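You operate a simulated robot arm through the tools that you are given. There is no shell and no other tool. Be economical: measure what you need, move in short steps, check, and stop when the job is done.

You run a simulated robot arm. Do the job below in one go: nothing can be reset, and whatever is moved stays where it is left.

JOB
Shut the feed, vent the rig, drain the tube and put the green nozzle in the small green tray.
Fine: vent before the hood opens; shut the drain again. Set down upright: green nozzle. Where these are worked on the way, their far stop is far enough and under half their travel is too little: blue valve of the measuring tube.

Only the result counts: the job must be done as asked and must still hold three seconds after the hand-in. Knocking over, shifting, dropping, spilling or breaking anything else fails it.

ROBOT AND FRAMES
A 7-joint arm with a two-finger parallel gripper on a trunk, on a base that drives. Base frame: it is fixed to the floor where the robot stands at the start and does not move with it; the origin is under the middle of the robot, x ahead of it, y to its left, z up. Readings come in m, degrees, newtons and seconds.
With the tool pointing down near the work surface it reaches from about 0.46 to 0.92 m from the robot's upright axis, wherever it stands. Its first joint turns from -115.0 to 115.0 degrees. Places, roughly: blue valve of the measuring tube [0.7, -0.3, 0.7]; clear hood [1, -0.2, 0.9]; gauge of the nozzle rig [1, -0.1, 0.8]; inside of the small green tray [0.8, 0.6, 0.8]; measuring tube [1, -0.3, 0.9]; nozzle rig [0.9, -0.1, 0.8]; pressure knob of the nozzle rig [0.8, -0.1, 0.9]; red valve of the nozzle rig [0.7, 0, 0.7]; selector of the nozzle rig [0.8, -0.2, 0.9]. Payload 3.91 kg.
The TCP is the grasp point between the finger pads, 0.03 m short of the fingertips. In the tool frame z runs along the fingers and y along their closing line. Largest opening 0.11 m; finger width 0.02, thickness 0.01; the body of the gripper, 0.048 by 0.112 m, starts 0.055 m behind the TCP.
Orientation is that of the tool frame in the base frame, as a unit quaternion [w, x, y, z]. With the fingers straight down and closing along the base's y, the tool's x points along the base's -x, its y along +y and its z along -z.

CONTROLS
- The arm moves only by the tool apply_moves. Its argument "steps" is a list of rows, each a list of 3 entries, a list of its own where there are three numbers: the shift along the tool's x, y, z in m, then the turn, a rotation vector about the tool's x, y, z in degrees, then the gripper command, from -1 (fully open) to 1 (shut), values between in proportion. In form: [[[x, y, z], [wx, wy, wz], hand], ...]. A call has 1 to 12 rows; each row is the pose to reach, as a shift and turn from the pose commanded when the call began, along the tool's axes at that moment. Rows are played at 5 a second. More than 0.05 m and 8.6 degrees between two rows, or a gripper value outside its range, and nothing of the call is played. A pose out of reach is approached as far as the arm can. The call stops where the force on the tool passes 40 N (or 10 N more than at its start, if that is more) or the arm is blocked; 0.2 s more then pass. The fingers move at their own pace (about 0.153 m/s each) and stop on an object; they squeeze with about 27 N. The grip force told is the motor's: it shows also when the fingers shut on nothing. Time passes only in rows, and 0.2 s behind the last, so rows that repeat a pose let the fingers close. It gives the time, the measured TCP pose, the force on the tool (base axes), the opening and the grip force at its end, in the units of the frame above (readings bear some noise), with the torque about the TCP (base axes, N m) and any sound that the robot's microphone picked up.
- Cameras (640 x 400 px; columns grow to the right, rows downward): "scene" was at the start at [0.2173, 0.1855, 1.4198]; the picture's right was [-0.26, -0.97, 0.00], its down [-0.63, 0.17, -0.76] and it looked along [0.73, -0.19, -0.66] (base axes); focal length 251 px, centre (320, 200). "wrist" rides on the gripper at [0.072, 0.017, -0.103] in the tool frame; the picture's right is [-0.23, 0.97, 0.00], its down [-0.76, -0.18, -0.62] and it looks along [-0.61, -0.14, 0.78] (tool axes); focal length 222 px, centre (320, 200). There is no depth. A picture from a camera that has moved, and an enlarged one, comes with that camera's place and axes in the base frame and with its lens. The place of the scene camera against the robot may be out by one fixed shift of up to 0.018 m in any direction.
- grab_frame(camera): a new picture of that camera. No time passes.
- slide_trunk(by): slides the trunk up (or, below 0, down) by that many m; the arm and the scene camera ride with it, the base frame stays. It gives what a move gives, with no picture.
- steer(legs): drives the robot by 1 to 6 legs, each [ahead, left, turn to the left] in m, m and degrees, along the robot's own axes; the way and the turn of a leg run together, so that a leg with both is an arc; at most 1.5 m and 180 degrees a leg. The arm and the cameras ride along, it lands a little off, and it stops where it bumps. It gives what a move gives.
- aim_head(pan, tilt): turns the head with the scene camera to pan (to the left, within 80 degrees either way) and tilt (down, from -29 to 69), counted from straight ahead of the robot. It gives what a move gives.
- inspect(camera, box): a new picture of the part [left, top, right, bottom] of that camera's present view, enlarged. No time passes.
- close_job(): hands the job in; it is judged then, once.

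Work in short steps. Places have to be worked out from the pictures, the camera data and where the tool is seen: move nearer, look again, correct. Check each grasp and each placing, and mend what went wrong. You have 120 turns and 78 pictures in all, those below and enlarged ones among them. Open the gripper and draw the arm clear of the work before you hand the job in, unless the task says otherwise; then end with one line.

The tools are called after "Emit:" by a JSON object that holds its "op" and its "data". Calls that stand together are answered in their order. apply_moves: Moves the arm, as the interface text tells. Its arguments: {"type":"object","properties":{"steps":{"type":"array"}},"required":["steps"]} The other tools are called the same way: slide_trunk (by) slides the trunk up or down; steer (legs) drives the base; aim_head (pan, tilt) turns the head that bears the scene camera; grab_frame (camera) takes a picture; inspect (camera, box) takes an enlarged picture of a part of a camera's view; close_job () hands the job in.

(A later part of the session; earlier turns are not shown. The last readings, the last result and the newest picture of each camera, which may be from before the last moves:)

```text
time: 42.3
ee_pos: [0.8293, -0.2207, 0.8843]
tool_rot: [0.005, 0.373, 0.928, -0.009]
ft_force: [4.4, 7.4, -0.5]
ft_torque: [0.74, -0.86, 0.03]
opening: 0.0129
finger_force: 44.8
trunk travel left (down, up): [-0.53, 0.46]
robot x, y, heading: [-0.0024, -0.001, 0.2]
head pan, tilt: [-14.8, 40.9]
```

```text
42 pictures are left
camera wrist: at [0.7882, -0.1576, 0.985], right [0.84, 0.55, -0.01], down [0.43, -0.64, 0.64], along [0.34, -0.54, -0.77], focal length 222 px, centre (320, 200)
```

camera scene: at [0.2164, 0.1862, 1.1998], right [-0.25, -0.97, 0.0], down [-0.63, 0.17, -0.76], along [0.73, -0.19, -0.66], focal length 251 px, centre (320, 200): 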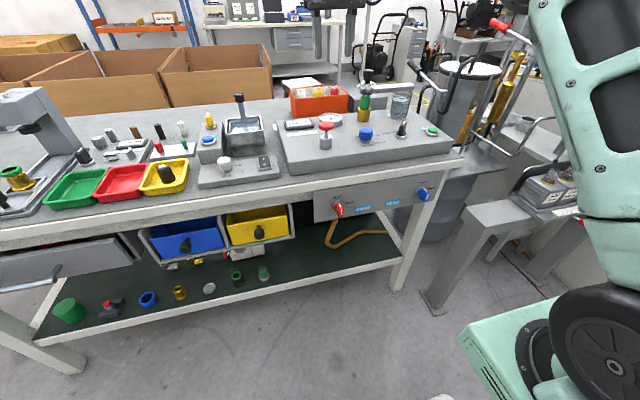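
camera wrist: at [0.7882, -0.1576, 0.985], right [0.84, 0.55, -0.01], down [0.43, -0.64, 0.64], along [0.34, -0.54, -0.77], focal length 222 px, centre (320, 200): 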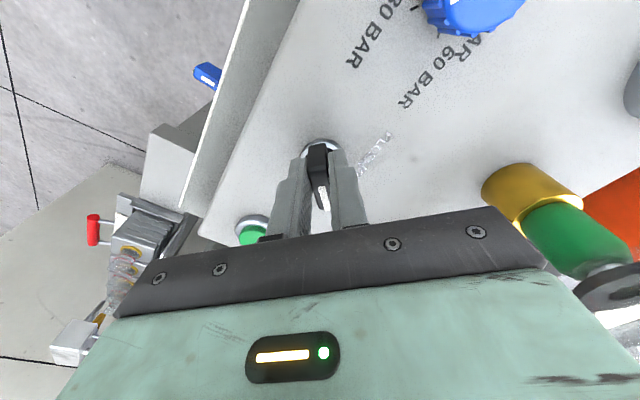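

Blade held at 13 mm. I turn the selector 44° counter-clockwise toward VENT.

Emit:
{"op": "apply_moves", "data": {"steps": [[[0, 0, 0], [0, 0, -4], 1], [[0, 0, 0], [0, 0, -8], 1], [[0, 0, 0], [0, 0, -12], 1], [[0, 0, 0], [0, 0, -16], 1], [[0, 0, 0], [0, 0, -20], 1], [[0, 0, 0], [0, 0, -24], 1], [[0, 0, 0], [0, 0, -28], 1], [[0, 0, 0], [0, 0, -32], 1], [[0, 0, 0], [0, 0, -36], 1], [[0, 0, 0], [0, 0, -40], 1], [[0, 0, 0], [0, 0, -44], 1]]}}

Emit:
{"op": "grab_frame", "data": {"camera": "wrist"}}

Emit:
{"op": "inspect", "data": {"camera": "scene", "box": [290, 80, 440, 160]}}

```text
time: 44.7
ee_pos: [0.8273, -0.2285, 0.8827]
tool_rot: [0.0, 0.0, 1.0, -0.011]
ft_force: [-27.6, -20.6, -5.6]
ft_torque: [0.58, -0.26, -0.17]
opening: 0.0132
finger_force: 45.3
trunk travel left (down, up): [-0.53, 0.46]
robot x, y, heading: [-0.001, -0.0026, 0.3]
head pan, tilt: [-14.8, 40.9]
```

```text
41 pictures are left
camera wrist: at [0.7553, -0.208, 0.9859], right [0.23, 0.97, -0.02], down [0.76, -0.16, 0.62], along [0.6, -0.16, -0.78], focal length 222 px, centre (320, 200)
```

wrist: 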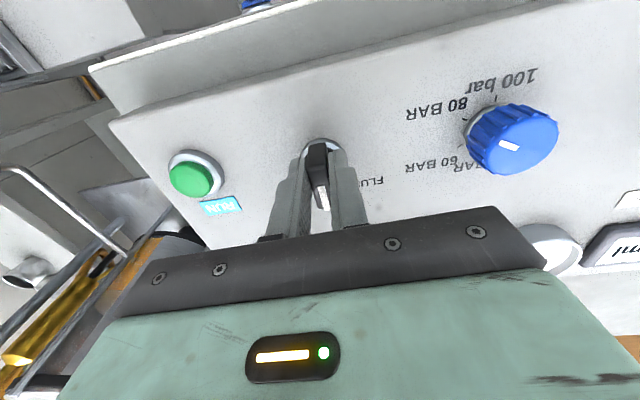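

```text
4.27 times, centred on (365, 120) of scene
camera zoom: at [0.2156, 0.185, 1.1999], right [-0.25, -0.97, 0.0], down [-0.63, 0.17, -0.76], along [0.73, -0.19, -0.65], focal length 1069 px, centre (128, 541)
```

zoom: 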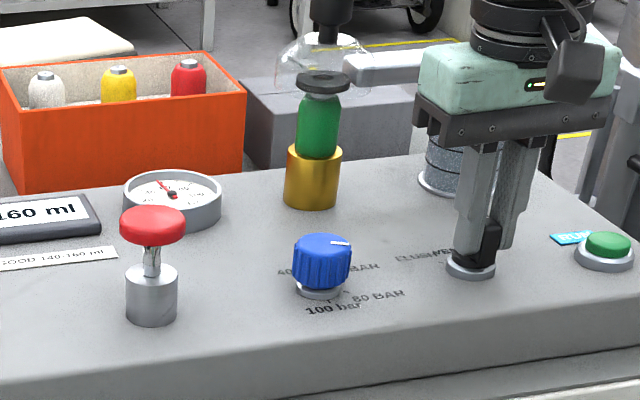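

The gauge needle is dropping: it's venting. I release and raise the hand, then check the selector and gauge.

Emit:
{"op": "apply_moves", "data": {"steps": [[[0, 0, 0], [0, 0, 0], 0.4], [[0, 0, 0], [0, 0, 0], 0.0], [[0, 0, 0], [0, 0, 0], 0.0], [[0, 0, -0.04], [0, 0, 0], 0.0], [[0, 0, -0.08], [0, 0, 0], 0.0], [[0, 0, -0.12], [0, 0, 0], 0], [[0, 0, -0.16], [0, 0, 0], 0], [[0, 0, -0.2], [0, 0, 0], 0], [[0, 0, -0.24], [0, 0, 0], 0]]}}

Emit:
{"op": "inspect", "data": {"camera": "scene", "box": [290, 65, 440, 160]}}

Emit:
{"op": "inspect", "data": {"camera": "wrist", "box": [240, 70, 480, 220]}}

```text
time: 46.7
ee_pos: [0.8286, -0.2204, 1.1246]
tool_rot: [0.0, -0.001, 1.0, -0.009]
ft_force: [-0.7, 0.9, 0.4]
ft_torque: [0.0, -0.02, 0.03]
opening: 0.0548
finger_force: 0.0
trunk travel left (down, up): [-0.53, 0.46]
robot x, y, heading: [0.0018, -0.001, 0.1]
head pan, tilt: [-14.8, 40.9]
```

```text
4.21 times, centred on (365, 112) of scene
camera zoom: at [0.2163, 0.1861, 1.1998], right [-0.25, -0.97, 0.0], down [-0.63, 0.17, -0.76], along [0.73, -0.19, -0.65], focal length 1055 px, centre (130, 568)
```

zoom: 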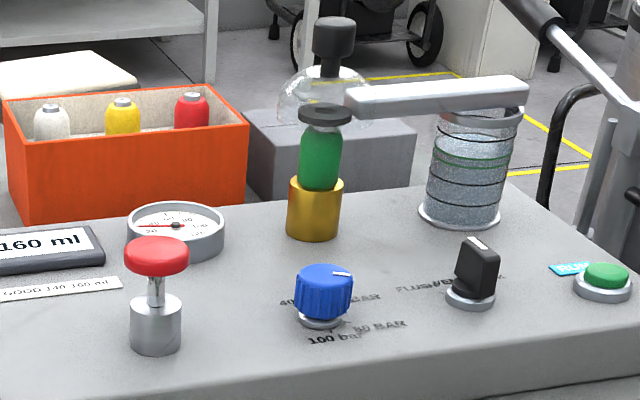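

```text
2.67 times, centred on (360, 145) of wrist
camera zoom: at [0.7567, -0.2014, 1.2275], right [0.22, 0.97, -0.02], down [0.76, -0.16, 0.62], along [0.61, -0.15, -0.78], focal length 592 px, centre (213, 347)
```

zoom: 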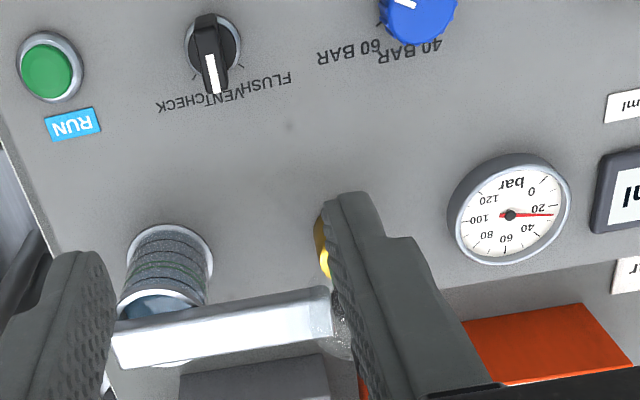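

Selector is at VENT and the gauge falls through 20 bar. Next the drain: I back off, lower the trunk and point the tool forward again in front of the blue valve.

Emit:
{"op": "steer", "data": {"legs": [[-0.28, 0, 0]]}}

Emit:
{"op": "slide_trunk", "data": {"by": -0.4}}

Emit:
{"op": "apply_moves", "data": {"steps": [[[0, 0, 0.0], [0, -8, 0], 0], [[0, -0.005, 0.0], [0, -16, 0], 0], [[0, -0.01, 0.0], [0, -24, 0], 0], [[0, -0.015, 0.0], [0, -32, 0], 0], [[0, -0.02, 0.0], [0, -40, 0], 0], [[0, -0.025, 0.0], [0, -48, 0], 0], [[0, -0.03, 0.0], [0, -56, 0], 0], [[-0.0, -0.035, 0.01], [0, -64, 0], 0], [[-0.01, -0.04, 0.015], [0, -72, 0], 0], [[-0.02, -0.045, 0.02], [0, -80, 0], 0], [[-0.03, -0.05, 0.03], [0, -88, 0], 0], [[-0.04, -0.05, 0.03], [0, -90, 0], 0]]}}

Emit:
{"op": "grab_frame", "data": {"camera": "scene"}}

Emit:
{"op": "grab_frame", "data": {"camera": "wrist"}}

```text
time: 48.6
ee_pos: [0.5444, -0.223, 1.1241]
tool_rot: [0.0, -0.001, 1.0, -0.01]
ft_force: [-0.1, -0.2, 0.4]
ft_torque: [0.01, 0.02, 0.02]
opening: 0.055
finger_force: 0.0
trunk travel left (down, up): [-0.53, 0.46]
robot x, y, heading: [-0.2828, -0.0024, 0.3]
head pan, tilt: [-14.8, 40.9]
```

```text
time: 52.5
ee_pos: [0.5441, -0.2223, 0.724]
tool_rot: [0.0, 0.0, 1.0, -0.01]
ft_force: [0.4, -0.2, 0.3]
ft_torque: [0.01, 0.02, 0.05]
opening: 0.0552
finger_force: 0.1
trunk travel left (down, up): [-0.13, 0.86]
robot x, y, heading: [-0.2839, 0.0012, 0.0]
head pan, tilt: [-14.8, 40.9]
```

```text
time: 55.1
ee_pos: [0.5844, -0.273, 0.6965]
tool_rot: [0.708, -0.007, 0.706, -0.006]
ft_force: [0.4, 0.0, 0.1]
ft_torque: [0.01, 0.03, 0.01]
opening: 0.0549
finger_force: 0.1
trunk travel left (down, up): [-0.13, 0.86]
robot x, y, heading: [-0.2858, 0.0012, 0.0]
head pan, tilt: [-14.8, 40.9]
```

```text
37 pictures are left
camera scene: at [-0.0674, 0.1851, 0.7998], right [-0.26, -0.97, 0.0], down [-0.63, 0.17, -0.76], along [0.73, -0.19, -0.66], focal length 251 px, centre (320, 200)
```

scene: 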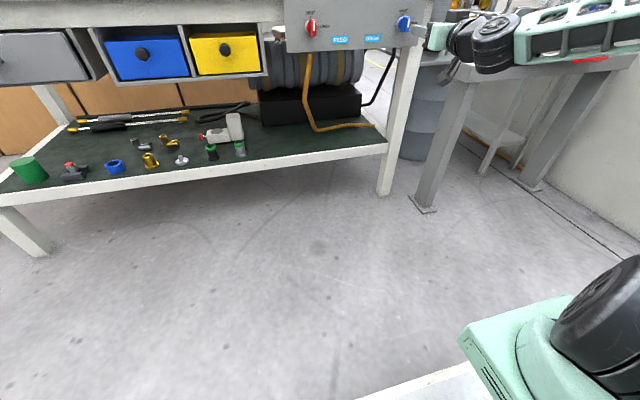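

```text
36 pictures are left
camera wrist: at [0.4808, -0.2574, 0.6231], right [0.0, 0.98, 0.21], down [-0.62, -0.16, 0.76], along [0.78, -0.13, 0.61], focal length 222 px, centre (320, 200)
```

wrist: 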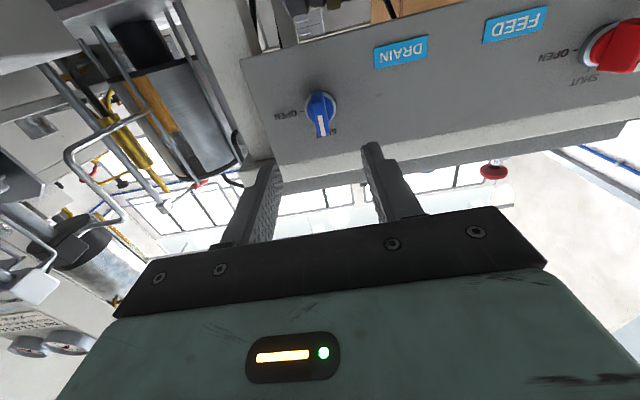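

Blue valve axis ≈ (y -0.270, z 0.693). I advance to grip it like the red one.

Emit:
{"op": "apply_moves", "data": {"steps": [[[0.004, 0.003, 0.035], [0, 0, 0], 0], [[0.004, 0.003, 0.065], [0, 0, 0], 0], [[0.004, 0.003, 0.085], [0, 0, 0], 0], [[0.004, 0.003, 0.1], [0, 0, 0], 0], [[0.004, 0.003, 0.106], [0, 0, 0], 0], [[0.004, 0.003, 0.106], [0, 0, 0], 0.5], [[0.004, 0.003, 0.106], [0, 0, 0], 0.8], [[0.004, 0.003, 0.106], [0, 0, 0], 1], [[0.004, 0.003, 0.106], [0, 0, 0], 1]]}}

Emit:
{"op": "grab_frame", "data": {"camera": "wrist"}}

```text
time: 57.1
ee_pos: [0.6917, -0.2716, 0.6907]
tool_rot: [0.707, -0.006, 0.707, -0.008]
ft_force: [7.6, -16.0, 2.8]
ft_torque: [0.86, 1.12, -0.16]
opening: 0.013
finger_force: 45.6
trunk travel left (down, up): [-0.13, 0.86]
robot x, y, heading: [-0.2854, -0.0008, 0.2]
head pan, tilt: [-14.8, 40.9]
```

```text
35 pictures are left
camera wrist: at [0.5884, -0.2562, 0.6184], right [0.0, 0.98, 0.21], down [-0.62, -0.16, 0.76], along [0.78, -0.13, 0.61], focal length 222 px, centre (320, 200)
```

wrist: 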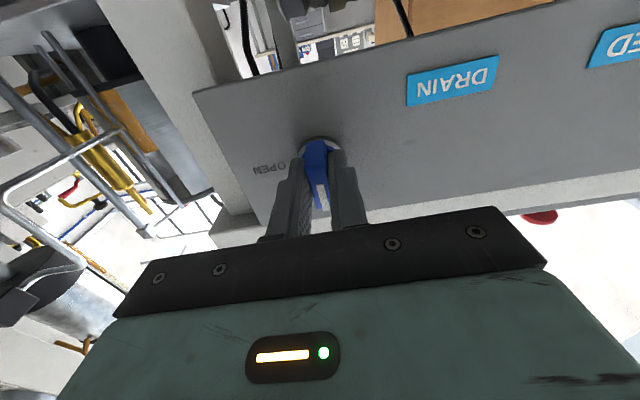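

Blue handle gripped. Turning clockwise (+ about tool z) to open.

Emit:
{"op": "apply_moves", "data": {"steps": [[[0, -0.002, 0], [0, 0, 4], 1], [[0, -0.002, 0], [0, 0, 8], 1], [[0, -0.002, 0], [0, 0, 12], 1], [[0, -0.002, 0], [0, 0, 16], 1], [[0, -0.002, 0], [0, 0, 20], 1], [[0, -0.002, 0], [0, 0, 24], 1], [[0, -0.002, 0], [0, 0, 28], 1], [[0, -0.002, 0], [0, 0, 32], 1], [[0, -0.002, 0], [0, 0, 36], 1], [[0, -0.002, 0], [0, 0, 40], 1], [[0, -0.002, 0], [0, 0, 44], 1]]}}

Emit:
{"op": "apply_moves", "data": {"steps": [[[0, 0, 0], [0, 0, 4], 1], [[0, 0, 0], [0, 0, 8], 1], [[0, 0, 0], [0, 0, 12], 1], [[0, 0, 0], [0, 0, 16], 1], [[0, 0, 0], [0, 0, 20], 1], [[0, 0, 0], [0, 0, 24], 1], [[0, 0, 0], [0, 0, 28], 1], [[0, 0, 0], [0, 0, 32], 1], [[0, 0, 0], [0, 0, 36], 1], [[0, 0, 0], [0, 0, 40], 1], [[0, 0, 0], [0, 0, 44], 1], [[0, 0, 0], [0, 0, 46], 1]]}}

Emit:
{"op": "grab_frame", "data": {"camera": "wrist"}}

```text
time: 59.5
ee_pos: [0.6924, -0.2692, 0.6925]
tool_rot: [0.658, 0.259, 0.658, 0.26]
ft_force: [9.5, 3.9, 2.3]
ft_torque: [0.02, 0.84, -0.5]
opening: 0.013
finger_force: 45.8
trunk travel left (down, up): [-0.13, 0.86]
robot x, y, heading: [-0.2831, -0.0005, -0.2]
head pan, tilt: [-14.8, 40.9]
```

```text
time: 61.8
ee_pos: [0.691, -0.2682, 0.6946]
tool_rot: [0.527, 0.47, 0.525, 0.475]
ft_force: [-3.8, 1.7, 4.8]
ft_torque: [-0.01, 0.98, -0.51]
opening: 0.0132
finger_force: 45.4
trunk travel left (down, up): [-0.13, 0.86]
robot x, y, heading: [-0.2827, -0.0002, 0.1]
head pan, tilt: [-14.8, 40.9]
stopped in row 11: the force on the tool passed its limit at 41 N (the readings are from after the stop); the commanded pose is now the measured one
```

```text
34 pictures are left
camera wrist: at [0.5878, -0.1957, 0.7028], right [-0.01, -0.12, 0.99], down [-0.62, -0.78, -0.1], along [0.79, -0.62, -0.07], focal length 222 px, centre (320, 200)
```

wrist: 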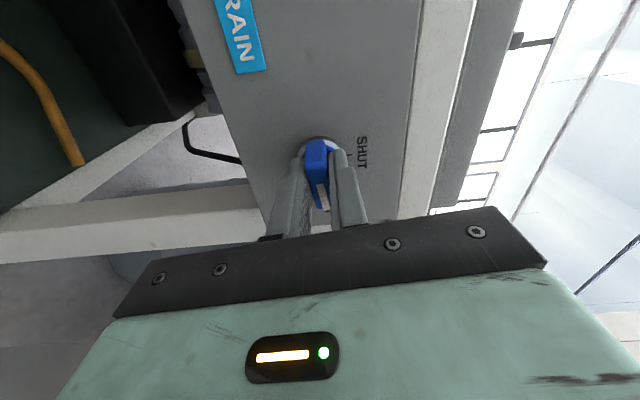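

At 84°; I finish to the stop and aim the head at the tube to watch the level.

Emit:
{"op": "apply_moves", "data": {"steps": [[[0, 0, 0], [0, 0, 3], 1], [[0, 0, 0], [0, 0, 5], 1], [[0, 0, 0], [0, 0, 7], 1], [[0, 0, 0], [0, 0, 7], 1]]}}

Emit:
{"op": "aim_head", "data": {"pan": -24, "tilt": 0}}

Emit:
{"op": "grab_frame", "data": {"camera": "scene"}}

```text
time: 62.8
ee_pos: [0.6914, -0.2683, 0.6943]
tool_rot: [0.495, 0.502, 0.496, 0.506]
ft_force: [-5.7, 1.8, 7.0]
ft_torque: [-0.71, 0.76, -0.09]
opening: 0.0129
finger_force: 45.1
trunk travel left (down, up): [-0.13, 0.86]
robot x, y, heading: [-0.2827, 0.0004, 0.0]
head pan, tilt: [-14.8, 40.9]
```

```text
time: 63.8
ee_pos: [0.6912, -0.2689, 0.6955]
tool_rot: [0.497, 0.502, 0.495, 0.506]
ft_force: [-8.4, 2.3, 8.6]
ft_torque: [-0.69, 0.73, 0.7]
opening: 0.0131
finger_force: 44.6
trunk travel left (down, up): [-0.13, 0.86]
robot x, y, heading: [-0.2871, -0.0055, 0.0]
head pan, tilt: [-24.0, 0.0]
```

```text
33 pictures are left
camera scene: at [-0.0672, 0.1704, 0.8649], right [-0.41, -0.91, 0.0], down [0.0, 0.0, -1.0], along [0.91, -0.41, 0.0], focal length 251 px, centre (320, 200)
```

scene: 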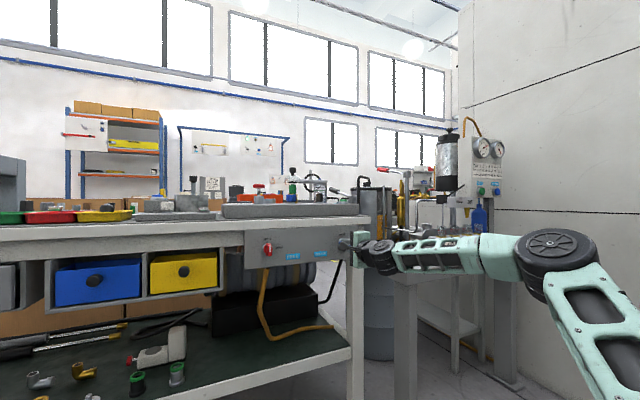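

Emit:
{"op": "inspect", "data": {"camera": "scene", "box": [240, 160, 360, 235]}}

```text
5.33 times, centred on (300, 198) of scene
camera zoom: at [-0.0672, 0.1704, 0.8649], right [-0.41, -0.91, 0.0], down [0.0, 0.0, -1.0], along [0.91, -0.41, 0.0], focal length 1337 px, centre (427, 213)
```

zoom: 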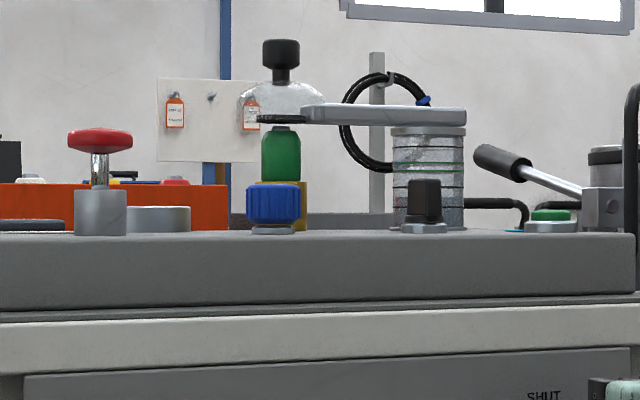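

A clear side view. I hold the drain open a while and look at the tube again.

Emit:
{"op": "apply_moves", "data": {"steps": [[[0, 0, 0], [0, 0, 0], 1], [[0, 0, 0], [0, 0, 0], 1], [[0, 0, 0], [0, 0, 0], 1], [[0, 0, 0], [0, 0, 0], 1], [[0, 0, 0], [0, 0, 0], 1], [[0, 0, 0], [0, 0, 0], 1], [[0, 0, 0], [0, 0, 0], 1], [[0, 0, 0], [0, 0, 0], 1], [[0, 0, 0], [0, 0, 0], 1], [[0, 0, 0], [0, 0, 0], 1], [[0, 0, 0], [0, 0, 0], 1], [[0, 0, 0], [0, 0, 0], 1]]}}

Emit:
{"op": "inspect", "data": {"camera": "scene", "box": [280, 170, 344, 210]}}

```text
time: 66.4
ee_pos: [0.6911, -0.2696, 0.6945]
tool_rot: [0.497, 0.502, 0.496, 0.506]
ft_force: [-10.7, 4.3, 8.8]
ft_torque: [-0.65, 0.72, -0.12]
opening: 0.0132
finger_force: 44.9
trunk travel left (down, up): [-0.13, 0.86]
robot x, y, heading: [-0.285, 0.0028, -0.1]
head pan, tilt: [-24.0, 0.0]
```

```text
10.00 times, centred on (312, 190) of scene
camera zoom: at [-0.0672, 0.1705, 0.8649], right [-0.41, -0.91, 0.0], down [0.0, 0.0, -1.0], along [0.91, -0.41, 0.0], focal length 2506 px, centre (400, 300)
```

zoom: 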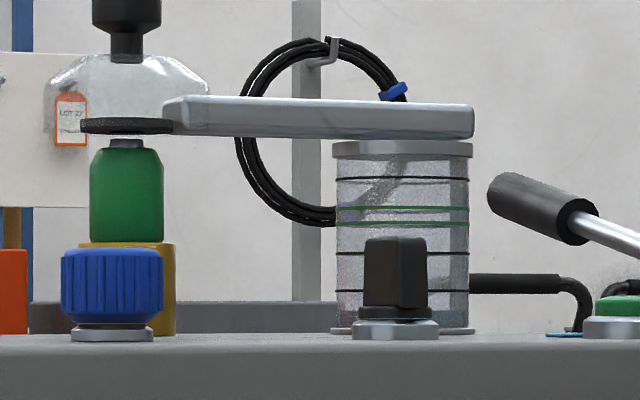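

The level is hard to read from here; I give it more time and compare.

Emit:
{"op": "apply_moves", "data": {"steps": [[[0, 0, 0], [0, 0, 0], 1], [[0, 0, 0], [0, 0, 0], 1], [[0, 0, 0], [0, 0, 0], 1], [[0, 0, 0], [0, 0, 0], 1], [[0, 0, 0], [0, 0, 0], 1], [[0, 0, 0], [0, 0, 0], 1], [[0, 0, 0], [0, 0, 0], 1], [[0, 0, 0], [0, 0, 0], 1], [[0, 0, 0], [0, 0, 0], 1], [[0, 0, 0], [0, 0, 0], 1], [[0, 0, 0], [0, 0, 0], 1], [[0, 0, 0], [0, 0, 0], 1]]}}

Emit:
{"op": "apply_moves", "data": {"steps": [[[0, 0, 0], [0, 0, 0], 1], [[0, 0, 0], [0, 0, 0], 1], [[0, 0, 0], [0, 0, 0], 1], [[0, 0, 0], [0, 0, 0], 1], [[0, 0, 0], [0, 0, 0], 1], [[0, 0, 0], [0, 0, 0], 1], [[0, 0, 0], [0, 0, 0], 1], [[0, 0, 0], [0, 0, 0], 1], [[0, 0, 0], [0, 0, 0], 1], [[0, 0, 0], [0, 0, 0], 1], [[0, 0, 0], [0, 0, 0], 1], [[0, 0, 0], [0, 0, 0], 1]]}}

Emit:
{"op": "inspect", "data": {"camera": "scene", "box": [280, 170, 344, 210]}}

```text
time: 69.0
ee_pos: [0.6907, -0.2691, 0.6955]
tool_rot: [0.496, 0.501, 0.496, 0.506]
ft_force: [-8.7, 4.6, 9.1]
ft_torque: [-0.68, 0.74, 0.18]
opening: 0.013
finger_force: 44.7
trunk travel left (down, up): [-0.13, 0.86]
robot x, y, heading: [-0.2797, 0.0011, 0.1]
head pan, tilt: [-24.0, 0.0]
```

```text
time: 71.6
ee_pos: [0.6912, -0.2683, 0.6948]
tool_rot: [0.497, 0.502, 0.495, 0.506]
ft_force: [-8.7, 4.8, 8.9]
ft_torque: [-0.66, 0.77, 0.11]
opening: 0.0131
finger_force: 44.7
trunk travel left (down, up): [-0.13, 0.86]
robot x, y, heading: [-0.2828, -0.0008, -0.0]
head pan, tilt: [-24.0, 0.0]
```

```text
10.00 times, centred on (312, 190) of scene
camera zoom: at [-0.0672, 0.1705, 0.8649], right [-0.41, -0.91, 0.0], down [0.0, 0.0, -1.0], along [0.91, -0.41, 0.0], focal length 2506 px, centre (400, 300)
```

zoom: 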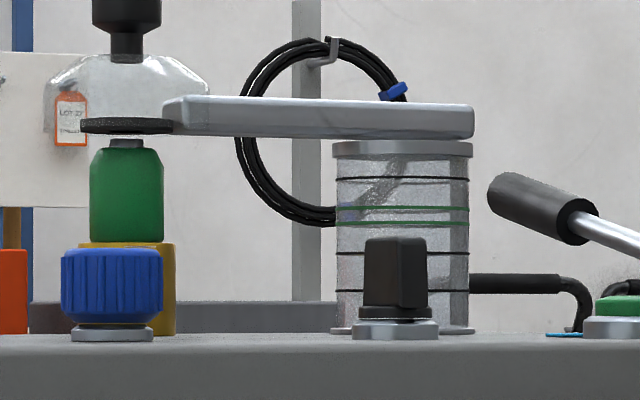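

The tube now looks clear in two views 5 s apart, so it's drained. I turn the valve back to SHUT.

Emit:
{"op": "apply_moves", "data": {"steps": [[[0, 0, 0], [0, 0, -4], 1], [[0, 0, 0], [0, 0, -8], 1], [[0, 0, 0], [0, 0, -12], 1], [[0, 0, 0], [0, 0, -16], 1], [[0, 0, 0], [0, 0, -20], 1], [[0, 0, 0], [0, 0, -24], 1], [[0, 0, 0], [0, 0, -28], 1], [[0, 0, 0], [0, 0, -32], 1], [[0, 0, 0], [0, 0, -36], 1], [[0, 0, 0], [0, 0, -40], 1], [[0, 0, 0], [0, 0, -44], 1]]}}

Emit:
{"op": "apply_moves", "data": {"steps": [[[0, 0, 0], [0, 0, -4], 1], [[0, 0, 0], [0, 0, -8], 1], [[0, 0, 0], [0, 0, -12], 1], [[0, 0, 0], [0, 0, -16], 1], [[0, 0, 0], [0, 0, -20], 1], [[0, 0, 0], [0, 0, -24], 1], [[0, 0, 0], [0, 0, -28], 1], [[0, 0, 0], [0, 0, -32], 1], [[0, 0, 0], [0, 0, -36], 1], [[0, 0, 0], [0, 0, -40], 1], [[0, 0, 0], [0, 0, -44], 1], [[0, 0, 0], [0, 0, -48], 1]]}}

```text
time: 74.0
ee_pos: [0.692, -0.2694, 0.6925]
tool_rot: [0.649, 0.28, 0.649, 0.283]
ft_force: [0.4, 1.0, -5.2]
ft_torque: [0.03, 1.83, 0.31]
opening: 0.0128
finger_force: 44.9
trunk travel left (down, up): [-0.13, 0.86]
robot x, y, heading: [-0.2878, 0.0002, 0.0]
head pan, tilt: [-24.0, 0.0]
```

```text
time: 76.6
ee_pos: [0.6908, -0.2722, 0.6922]
tool_rot: [0.708, -0.006, 0.707, -0.007]
ft_force: [11.4, -22.6, -17.4]
ft_torque: [0.91, 1.07, -0.86]
opening: 0.0129
finger_force: 45.0
trunk travel left (down, up): [-0.13, 0.86]
robot x, y, heading: [-0.2816, -0.0025, 0.1]
head pan, tilt: [-24.0, 0.0]
```

The handle is back at its shut stop (torque +0.9). I release, back off and check.

Emit:
{"op": "apply_moves", "data": {"steps": [[[0, 0, 0], [0, 0, 0], 0.4], [[0, 0, 0], [0, 0, 0], 0.0], [[0, 0, 0], [0, 0, 0], 0.0], [[0, 0, -0.03], [0, 0, 0], 0.0], [[0, 0, -0.06], [0, 0, 0], 0.0], [[0, 0, -0.1], [0, 0, 0], 0], [[0, 0, -0.14], [0, 0, 0], 0]]}}

Emit:
{"op": "grab_frame", "data": {"camera": "wrist"}}

Emit:
{"op": "aim_head", "data": {"pan": -18, "tilt": 38}}

Emit:
{"op": "apply_moves", "data": {"steps": [[[0, 0, 0], [0, 8, 0], 0], [[0, 0, 0], [0, 16, 0], 0], [[0, 0, 0], [0, 24, 0], 0], [[0, 0, 0], [0, 32, 0], 0], [[0, 0, 0], [0, 40, 0], 0], [[0, 0, 0], [0, 48, 0], 0], [[0, 0, 0], [0, 56, 0], 0], [[0, 0, 0], [0, 64, 0], 0], [[0, 0, 0], [0, 72, 0], 0], [[0, 0, 0], [0, 80, 0], 0], [[0, 0, 0], [0, 88, 0], 0], [[0, 0, 0], [0, 90, 0], 0]]}}

Emit:
{"op": "slide_trunk", "data": {"by": 0.4}}

```text
time: 78.2
ee_pos: [0.5469, -0.2731, 0.6933]
tool_rot: [0.708, -0.007, 0.706, -0.006]
ft_force: [0.1, -0.2, -0.1]
ft_torque: [0.0, -0.03, 0.03]
opening: 0.0546
finger_force: 0.0
trunk travel left (down, up): [-0.13, 0.86]
robot x, y, heading: [-0.2837, -0.0002, 0.1]
head pan, tilt: [-24.0, 0.0]
```

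```text
29 pictures are left
camera wrist: at [0.4441, -0.2568, 0.6199], right [0.0, 0.98, 0.21], down [-0.63, -0.17, 0.76], along [0.78, -0.13, 0.61], focal length 222 px, centre (320, 200)
```

wrist: 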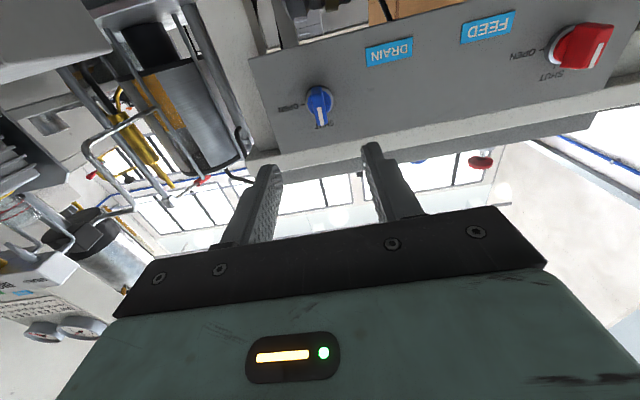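

```text
time: 79.3
ee_pos: [0.5477, -0.2724, 0.6938]
tool_rot: [0.709, -0.009, 0.705, -0.005]
ft_force: [-1.3, 0.1, -0.9]
ft_torque: [0.0, -0.02, 0.0]
opening: 0.0549
finger_force: 0.1
trunk travel left (down, up): [-0.13, 0.86]
robot x, y, heading: [-0.2864, 0.0022, 0.0]
head pan, tilt: [-18.0, 38.0]
```

```text
time: 81.9
ee_pos: [0.5513, -0.2699, 0.6936]
tool_rot: [0.002, -0.003, 1.0, -0.008]
ft_force: [-0.1, -0.9, 0.3]
ft_torque: [-0.02, -0.01, 0.0]
opening: 0.055
finger_force: 0.0
trunk travel left (down, up): [-0.13, 0.86]
robot x, y, heading: [-0.283, -0.0009, -0.3]
head pan, tilt: [-18.0, 38.0]
```

```text
time: 85.7
ee_pos: [0.552, -0.2697, 1.0929]
tool_rot: [0.003, -0.002, 1.0, -0.009]
ft_force: [-0.1, -1.2, 0.5]
ft_torque: [-0.03, -0.03, 0.04]
opening: 0.055
finger_force: 0.0
trunk travel left (down, up): [-0.53, 0.46]
robot x, y, heading: [-0.2837, 0.0006, 0.1]
head pan, tilt: [-18.0, 38.0]
```

Both valves show SHUT. I raise a bit more, drive forward beyond the start spot for reach, and check tube, gauge and hood.

Emit:
{"op": "slide_trunk", "data": {"by": 0.15}}

Emit:
{"op": "steer", "data": {"legs": [[0.28, 0, 0]]}}

Emit:
{"op": "inspect", "data": {"camera": "scene", "box": [280, 90, 440, 190]}}

```text
time: 87.5
ee_pos: [0.5511, -0.27, 1.2435]
tool_rot: [0.002, -0.002, 1.0, -0.009]
ft_force: [0.1, 0.1, 0.2]
ft_torque: [0.03, 0.0, 0.0]
opening: 0.0551
finger_force: 0.0
trunk travel left (down, up): [-0.68, 0.31]
robot x, y, heading: [-0.2835, 0.0005, -0.0]
head pan, tilt: [-18.0, 38.0]
```

```text
time: 89.4
ee_pos: [0.8255, -0.2683, 1.2427]
tool_rot: [0.002, -0.002, 1.0, -0.009]
ft_force: [-0.2, 0.2, 0.0]
ft_torque: [-0.02, 0.02, 0.02]
opening: 0.0548
finger_force: 0.0
trunk travel left (down, up): [-0.68, 0.31]
robot x, y, heading: [-0.0088, 0.0002, -0.0]
head pan, tilt: [-18.0, 38.0]
```

```text
4.00 times, centred on (360, 140) of scene
camera zoom: at [0.2066, 0.1808, 1.3541], right [-0.31, -0.95, 0.0], down [-0.59, 0.19, -0.79], along [0.75, -0.24, -0.62], focal length 1002 px, centre (160, 440)
```

zoom: 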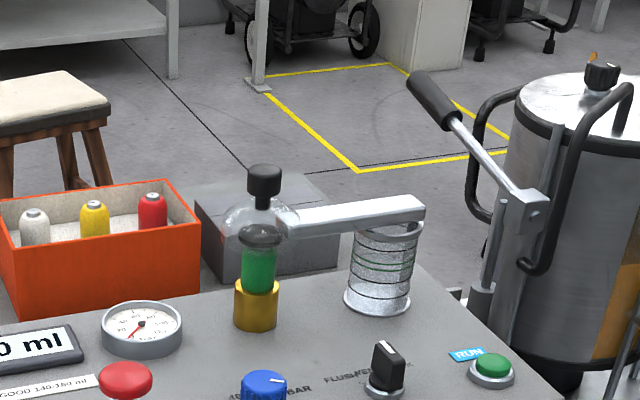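

Gauge is at 0 and the tube is clear. Now I study the hood's hinge from above with the wrist camera.

Emit:
{"op": "apply_moves", "data": {"steps": [[[0, 0.02, 0], [0, 0, 0], -1], [[0, 0.04, 0], [0, 0, 0], -1]]}}

Emit:
{"op": "inspect", "data": {"camera": "wrist", "box": [250, 120, 410, 220]}}

Emit:
{"op": "inspect", "data": {"camera": "scene", "box": [330, 125, 394, 165]}}

```text
time: 90.0
ee_pos: [0.8275, -0.2287, 1.2431]
tool_rot: [0.001, -0.002, 1.0, -0.01]
ft_force: [-0.5, 0.6, 0.0]
ft_torque: [0.0, -0.03, 0.02]
opening: 0.1098
finger_force: 0.0
trunk travel left (down, up): [-0.68, 0.31]
robot x, y, heading: [-0.0124, -0.0006, 0.2]
head pan, tilt: [-18.0, 38.0]
```

```text
4.00 times, centred on (330, 170) of wrist
camera zoom: at [0.7541, -0.2104, 1.3454], right [0.22, 0.97, -0.02], down [0.76, -0.16, 0.63], along [0.61, -0.15, -0.78], focal length 888 px, centre (280, 320)
```

zoom: 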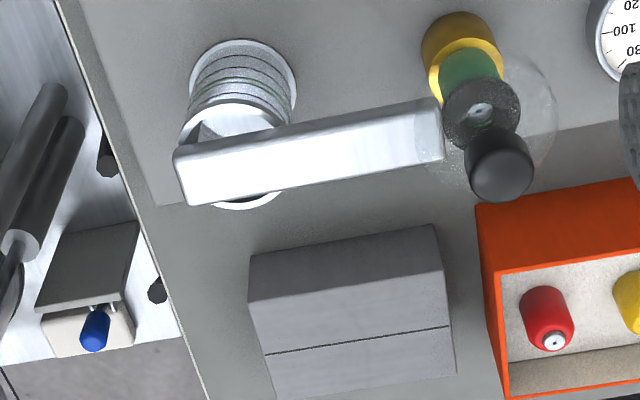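

```text
10.00 times, centred on (362, 145) of scene
camera zoom: at [0.2067, 0.1805, 1.3542], right [-0.31, -0.95, 0.0], down [-0.59, 0.19, -0.79], along [0.75, -0.24, -0.62], focal length 2506 px, centre (-100, 750)
```

zoom: 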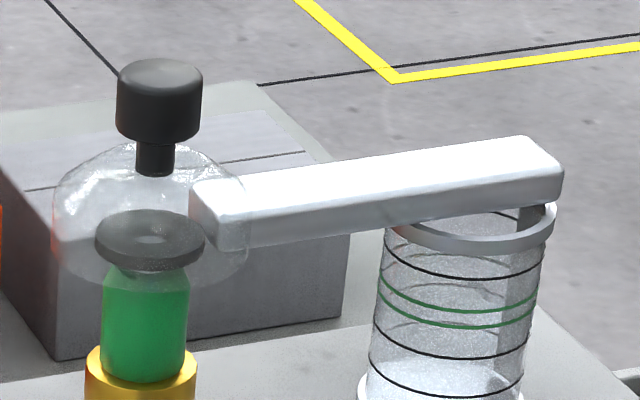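

The knob's at about (0.966, -0.163, top 0.994), above the nozzle. It's 0.99 m away, so I drive 0.15 m ahead (base front stays clear of the table), then come over the knob.

Emit:
{"op": "steer", "data": {"legs": [[0.15, 0, 0]]}}

```text
time: 91.4
ee_pos: [0.9804, -0.2274, 1.2428]
tool_rot: [0.002, -0.003, 1.0, -0.009]
ft_force: [0.7, 0.4, 0.2]
ft_torque: [0.0, -0.01, -0.02]
opening: 0.1099
finger_force: 0.0
trunk travel left (down, up): [-0.68, 0.31]
robot x, y, heading: [0.1393, -0.0015, -0.1]
head pan, tilt: [-18.0, 38.0]
```

Emit:
{"op": "apply_moves", "data": {"steps": [[[0.004, 0.03, 0.02], [0, 0, 0], -0.1], [[0.008, 0.055, 0.05], [0, 0, 0], -0.1], [[0.014, 0.064, 0.09], [0, 0, 0], -0.1], [[0.014, 0.064, 0.13], [0, 0, 0], -0.1], [[0.014, 0.064, 0.17], [0, 0, 0], -0.1], [[0.014, 0.064, 0.18], [0, 0, 0], -0.1]]}}

Emit:
{"op": "grab_frame", "data": {"camera": "wrist"}}

Emit:
{"op": "inspect", "data": {"camera": "scene", "box": [310, 90, 470, 190]}}

```text
time: 92.8
ee_pos: [0.9673, -0.1682, 1.0616]
tool_rot: [0.003, -0.003, 1.0, -0.008]
ft_force: [0.7, 0.2, -0.5]
ft_torque: [0.03, -0.06, 0.01]
opening: 0.0608
finger_force: 0.2
trunk travel left (down, up): [-0.68, 0.31]
robot x, y, heading: [0.1412, -0.0046, 0.2]
head pan, tilt: [-18.0, 38.0]
```

```text
25 pictures are left
camera wrist: at [0.894, -0.1494, 1.1632], right [0.22, 0.97, -0.02], down [0.76, -0.16, 0.63], along [0.61, -0.15, -0.78], focal length 222 px, centre (320, 200)
```

wrist: 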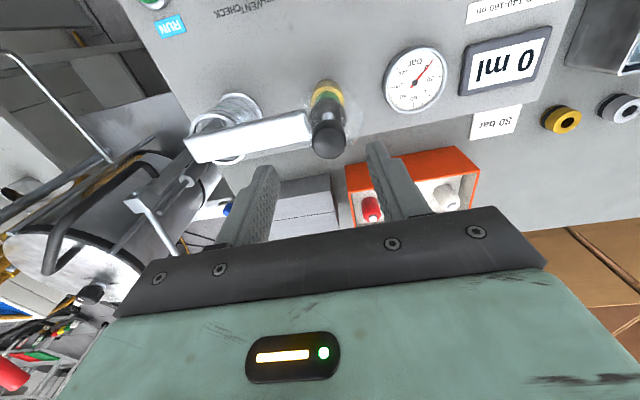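

```text
4.00 times, centred on (390, 140) of scene
camera zoom: at [0.3597, 0.1813, 1.3541], right [-0.31, -0.95, 0.0], down [-0.59, 0.19, -0.79], along [0.75, -0.24, -0.62], focal length 1002 px, centre (40, 440)
```

zoom: 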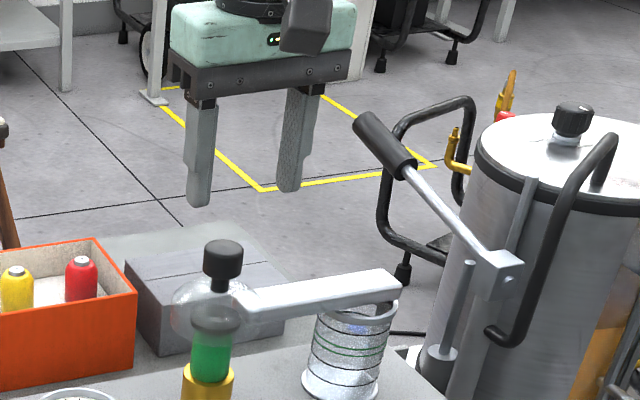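

Display shows 0 ml. Knob ≈ (0.969, -0.163). I descend to z 0.998 and close on it.

Emit:
{"op": "apply_moves", "data": {"steps": [[[-0.002, 0.005, 0.025], [0, 0, 0], -0.1], [[-0.002, 0.005, 0.045], [0, 0, 0], -0.1], [[-0.002, 0.005, 0.062], [0, 0, 0], -0.1], [[-0.002, 0.005, 0.062], [0, 0, 0], 0.3], [[-0.002, 0.005, 0.062], [0, 0, 0], 0.7], [[-0.002, 0.005, 0.062], [0, 0, 0], 0.7]]}}

Emit:
{"op": "inspect", "data": {"camera": "scene", "box": [310, 90, 470, 190]}}

```text
time: 94.2
ee_pos: [0.9692, -0.1625, 0.9994]
tool_rot: [0.002, -0.002, 1.0, -0.009]
ft_force: [-0.6, 3.2, -1.0]
ft_torque: [0.95, -0.44, -0.02]
opening: 0.0292
finger_force: 45.2
trunk travel left (down, up): [-0.68, 0.31]
robot x, y, heading: [0.1413, 0.0014, 0.3]
head pan, tilt: [-18.0, 38.0]
```

```text
4.00 times, centred on (390, 140) of scene
camera zoom: at [0.3598, 0.1814, 1.3541], right [-0.31, -0.95, 0.0], down [-0.59, 0.19, -0.79], along [0.75, -0.24, -0.62], focal length 1002 px, centre (40, 440)
```

zoom: 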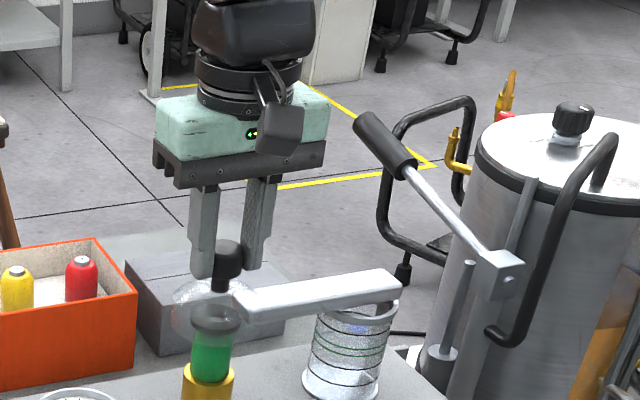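

Knob held (29 mm). I test lifting gently by 12 mm.

Emit:
{"op": "apply_moves", "data": {"steps": [[[0, 0, -0.004], [0, 0, 0], 0.8], [[0, 0, -0.008], [0, 0, 0], 0.8], [[0, 0, -0.012], [0, 0, 0], 0.8]]}}

Emit:
{"op": "inspect", "data": {"camera": "scene", "box": [310, 90, 470, 190]}}

```text
time: 95.0
ee_pos: [0.9691, -0.1626, 1.0093]
tool_rot: [-0.002, -0.003, 1.0, -0.009]
ft_force: [-0.4, 4.5, -31.7]
ft_torque: [0.59, 0.34, 0.0]
opening: 0.0299
finger_force: 44.9
trunk travel left (down, up): [-0.68, 0.31]
robot x, y, heading: [0.1408, -0.0027, -0.2]
head pan, tilt: [-18.0, 38.0]
```

```text
4.00 times, centred on (390, 140) of scene
camera zoom: at [0.3611, 0.1812, 1.3537], right [-0.31, -0.95, 0.0], down [-0.59, 0.19, -0.79], along [0.75, -0.24, -0.62], focal length 1002 px, centre (40, 440)
```

zoom: 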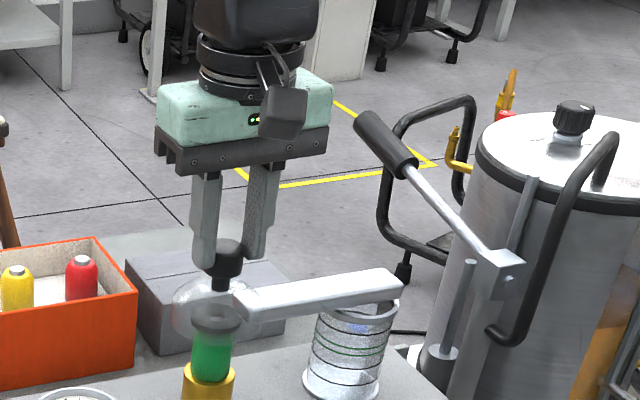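

It doesn't lift (the fingers just slid up on the knob), so it must swing sideways about the post at the bar's right end. I go back down, regrip and try a small pull toward the robot.

Emit:
{"op": "apply_moves", "data": {"steps": [[[0, 0, 0], [0, 0, 0], 0.2], [[0, 0, 0.012], [0, 0, 0], 0.2], [[0, 0, 0.012], [0, 0, 0], 0.8], [[0, 0, 0.012], [0, 0, 0], 0.8], [[0.005, 0, 0.012], [0, 0, 0], 0.8], [[0.01, 0, 0.012], [0, 0, 0], 0.8]]}}

```text
time: 96.4
ee_pos: [0.956, -0.1629, 0.9977]
tool_rot: [-0.003, -0.004, 1.0, -0.008]
ft_force: [-6.7, 8.4, 2.9]
ft_torque: [0.02, 0.65, 0.03]
opening: 0.0182
finger_force: 18.5
trunk travel left (down, up): [-0.68, 0.31]
robot x, y, heading: [0.1415, 0.0011, 0.2]
head pan, tilt: [-18.0, 38.0]
```

The fingers slid off toward me while the hood stayed, so that direction is blocked. I regrip and try pushing away.

Emit:
{"op": "apply_moves", "data": {"steps": [[[0, 0, 0], [0, 0, 0], 0], [[-0.01, 0, 0], [0, 0, 0], 0], [[-0.012, 0, 0], [0, 0, 0], 0.3], [[-0.012, 0, 0], [0, 0, 0], 0.8], [[-0.012, 0, 0], [0, 0, 0], 0.8], [[-0.017, 0, 0], [0, 0, 0], 0.8], [[-0.022, 0, 0], [0, 0, 0], 0.8]]}}

Emit:
{"op": "inspect", "data": {"camera": "scene", "box": [310, 90, 470, 190]}}

```text
time: 98.0
ee_pos: [0.9805, -0.1634, 0.9974]
tool_rot: [0.0, -0.003, 1.0, -0.009]
ft_force: [-2.7, 7.4, -5.8]
ft_torque: [1.0, 0.2, -0.19]
opening: 0.0297
finger_force: 45.1
trunk travel left (down, up): [-0.68, 0.31]
robot x, y, heading: [0.1447, -0.0044, -0.0]
head pan, tilt: [-18.0, 38.0]
```

```text
4.00 times, centred on (390, 140) of scene
camera zoom: at [0.3599, 0.1815, 1.354], right [-0.31, -0.95, 0.0], down [-0.59, 0.19, -0.79], along [0.75, -0.24, -0.62], focal length 1002 px, centre (40, 440)
```

zoom: 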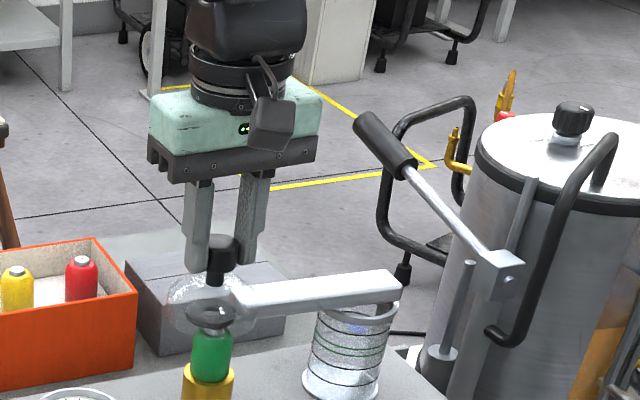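

The hood swings away from the robot easily. I follow an arc about the post (≈0.965, -0.305) to about 48°.

Emit:
{"op": "apply_moves", "data": {"steps": [[[-0.0141, -0.0022, 0], [0, 0, 6], 0.8], [[-0.0285, -0.0061, 0], [0, 0, 12], 0.8], [[-0.0425, -0.0114, 0], [0, 0, 18], 0.8], [[-0.0558, -0.0182, 0], [0, 0, 24], 0.8], [[-0.0683, -0.0263, 0], [0, 0, 30], 0.8], [[-0.0799, -0.0357, 0], [0, 0, 36], 0.8], [[-0.0904, -0.0463, 0], [0, 0, 42], 0.8]]}}

Emit:
{"op": "inspect", "data": {"camera": "scene", "box": [310, 90, 470, 190]}}

```text
time: 99.6
ee_pos: [1.0727, -0.2099, 0.9991]
tool_rot: [0.007, 0.356, 0.934, -0.009]
ft_force: [17.8, 10.5, -13.6]
ft_torque: [0.91, -0.75, 0.49]
opening: 0.029
finger_force: 44.5
trunk travel left (down, up): [-0.68, 0.31]
robot x, y, heading: [0.1416, -0.0004, -0.0]
head pan, tilt: [-18.0, 38.0]
```

```text
4.00 times, centred on (390, 140) of scene
camera zoom: at [0.3614, 0.1817, 1.3539], right [-0.31, -0.95, 0.0], down [-0.59, 0.19, -0.79], along [0.75, -0.24, -0.62], focal length 1002 px, centre (40, 440)
```

zoom: 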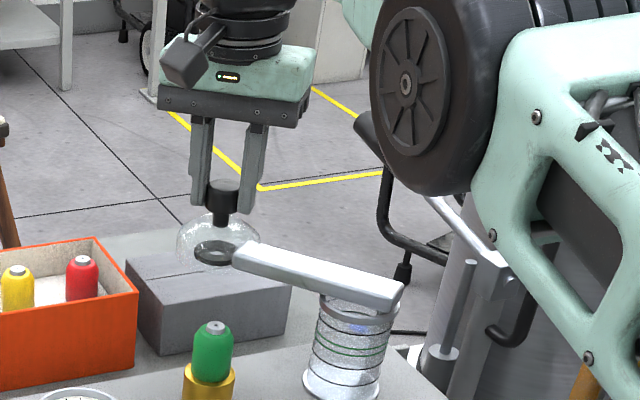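

Hood swings freely; I open it further to about 75°.

Emit:
{"op": "apply_moves", "data": {"steps": [[[-0.0147, -0.0023, 0], [0, 0, 6], 0.8], [[-0.0291, -0.0064, 0], [0, 0, 12], 0.8], [[-0.043, -0.0118, 0], [0, 0, 18], 0.8], [[-0.0562, -0.0186, 0], [0, 0, 24], 0.8]]}}

```text
time: 100.0
ee_pos: [1.0771, -0.2132, 0.9993]
tool_rot: [0.01, 0.399, 0.917, -0.002]
ft_force: [7.5, 3.6, -7.7]
ft_torque: [-0.79, -0.18, 0.24]
opening: 0.0292
finger_force: 45.6
out of reach, approached as far as the arm can: row 1, 2
trunk travel left (down, up): [-0.68, 0.31]
robot x, y, heading: [0.1417, -0.003, 0.4]
head pan, tilt: [-18.0, 38.0]
stopped in row 2: the force on the tool passed its limit at 56 N (the readings are from after the stop); the commanded pose is now the measured one
```

Arm's reach ends here (≈50° open), which clears the nozzle well. I release, rise and look.

Emit:
{"op": "apply_moves", "data": {"steps": [[[0, 0, 0], [0, 0, 0], 0.3], [[0, 0, 0], [0, 0, 0], 0], [[0, 0, -0.03], [0, 0, 0], 0], [[0, 0, -0.07], [0, 0, 0], 0], [[0, 0, -0.11], [0, 0, 0], 0]]}}

Emit:
{"op": "inspect", "data": {"camera": "scene", "box": [310, 90, 470, 190]}}

```text
time: 101.2
ee_pos: [1.0549, -0.2068, 1.1048]
tool_rot: [0.009, 0.4, 0.916, -0.003]
ft_force: [1.5, -0.1, -0.5]
ft_torque: [0.0, 0.03, 0.02]
opening: 0.0549
finger_force: 0.0
out of reach, approached as far as the arm can: row 3, 4, 5
trunk travel left (down, up): [-0.68, 0.31]
robot x, y, heading: [0.1431, 0.0027, 0.3]
head pan, tilt: [-18.0, 38.0]
```

```text
4.00 times, centred on (390, 140) of scene
camera zoom: at [0.3604, 0.1812, 1.3541], right [-0.31, -0.95, 0.0], down [-0.59, 0.19, -0.79], along [0.75, -0.24, -0.62], focal length 1002 px, centre (40, 440)
```

zoom: 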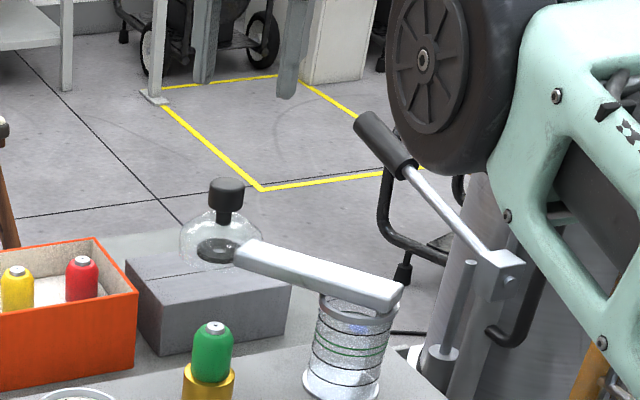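

Hood stays open and the nozzle is free. I bring the hand above the nozzle, turning back to closing along y.

Emit:
{"op": "apply_moves", "data": {"steps": [[[0.016, -0.0065, 0], [0, 0, -7], 0], [[0.032, -0.013, 0], [0, 0, -14], 0], [[0.048, -0.0195, 0], [0, 0, -21], 0], [[0.064, -0.026, 0], [0, 0, -28], 0], [[0.08, -0.0325, 0], [0, 0, -35], 0], [[0.096, -0.039, 0], [0, 0, -42], 0], [[0.113, -0.0454, 0], [0, 0, -46.5], 0], [[0.113, -0.0454, 0.03], [0, 0, -46.5], 0]]}}

Emit:
{"op": "grab_frame", "data": {"camera": "wrist"}}

```text
time: 103.0
ee_pos: [1.0539, -0.1627, 1.1127]
tool_rot: [0.007, 0.005, 1.0, -0.006]
ft_force: [-0.3, 0.2, 0.5]
ft_torque: [-0.02, 0.0, 0.01]
opening: 0.0548
finger_force: 0.0
out of reach, approached as far as the arm can: row 1, 2, 3, 4, 5, 6, 7, 8
trunk travel left (down, up): [-0.68, 0.31]
robot x, y, heading: [0.1429, -0.0024, 0.3]
head pan, tilt: [-18.0, 38.0]
```

```text
18 pictures are left
camera wrist: at [0.9801, -0.1442, 1.2145], right [0.24, 0.97, -0.01], down [0.75, -0.18, 0.64], along [0.62, -0.16, -0.77], focal length 222 px, centre (320, 200)
```

wrist: 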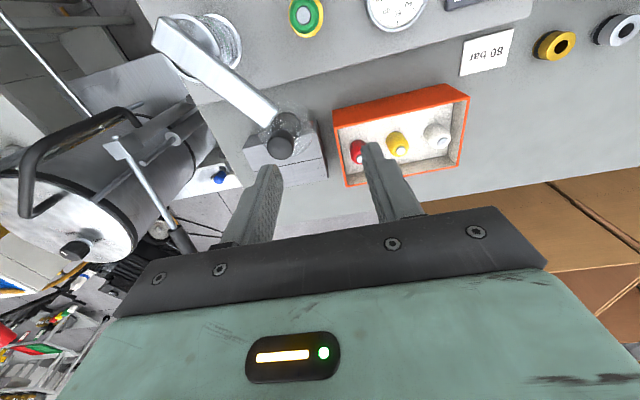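

The hand lags ahead in x (1.054); I pull it back 0.09 m toward the nozzle's x.

Emit:
{"op": "apply_moves", "data": {"steps": [[[0.03, 0, 0], [0, 0, 0], 0], [[0.06, 0, 0], [0, 0, 0], 0], [[0.088, 0, 0], [0, 0, 0], 0], [[0.088, 0, 0], [0, 0, 0], 0]]}}

```text
time: 104.0
ee_pos: [0.9608, -0.161, 1.1142]
tool_rot: [0.009, 0.005, 1.0, -0.006]
ft_force: [0.2, 0.0, -0.4]
ft_torque: [-0.01, 0.01, -0.03]
opening: 0.055
finger_force: 0.0
out of reach, approached as far as the arm can: row 1
trunk travel left (down, up): [-0.68, 0.31]
robot x, y, heading: [0.139, 0.0003, 0.3]
head pan, tilt: [-18.0, 38.0]
```

Emit:
{"op": "apply_moves", "data": {"steps": [[[-0.005, 0, 0.04], [-0.7, 1.0, -0.6], 0], [[-0.005, 0, 0.08], [-0.7, 1.0, -0.6], 0], [[-0.005, 0, 0.12], [-0.7, 1.0, -0.6], 0], [[-0.005, 0, 0.14], [-0.7, 1.0, -0.6], 0], [[-0.005, 0, 0.14], [-0.7, 1.0, -0.6], 0]]}}

Emit:
{"op": "grab_frame", "data": {"camera": "wrist"}}

Emit:
{"op": "inspect", "data": {"camera": "scene", "box": [320, 110, 448, 190]}}

```text
time: 105.2
ee_pos: [0.9654, -0.1607, 0.9686]
tool_rot: [-0.001, 0.0, 1.0, 0.0]
ft_force: [-0.8, 0.0, -0.5]
ft_torque: [0.0, 0.0, -0.01]
opening: 0.055
finger_force: 0.0
trunk travel left (down, up): [-0.68, 0.31]
robot x, y, heading: [0.1439, 0.0007, 0.2]
head pan, tilt: [-18.0, 38.0]
```

```text
17 pictures are left
camera wrist: at [0.8936, -0.1444, 1.0722], right [0.23, 0.97, 0.0], down [0.76, -0.18, 0.62], along [0.61, -0.14, -0.78], focal length 222 px, centre (320, 200)
```

wrist: 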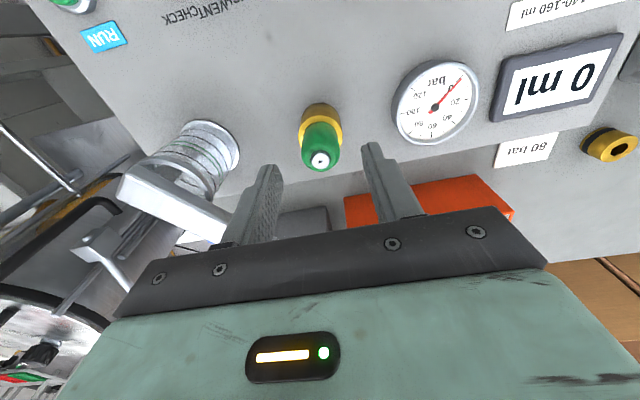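

```text
5.00 times, centred on (384, 150) of scene
camera zoom: at [0.3599, 0.1814, 1.3541], right [-0.31, -0.95, 0.0], down [-0.59, 0.19, -0.79], along [0.75, -0.24, -0.62], focal length 1253 px, centre (0, 450)
```

zoom: 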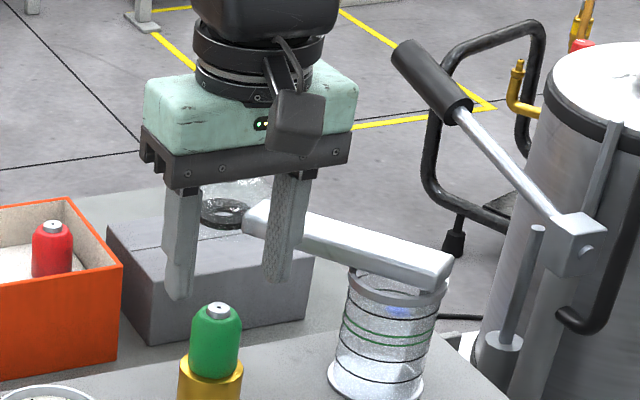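

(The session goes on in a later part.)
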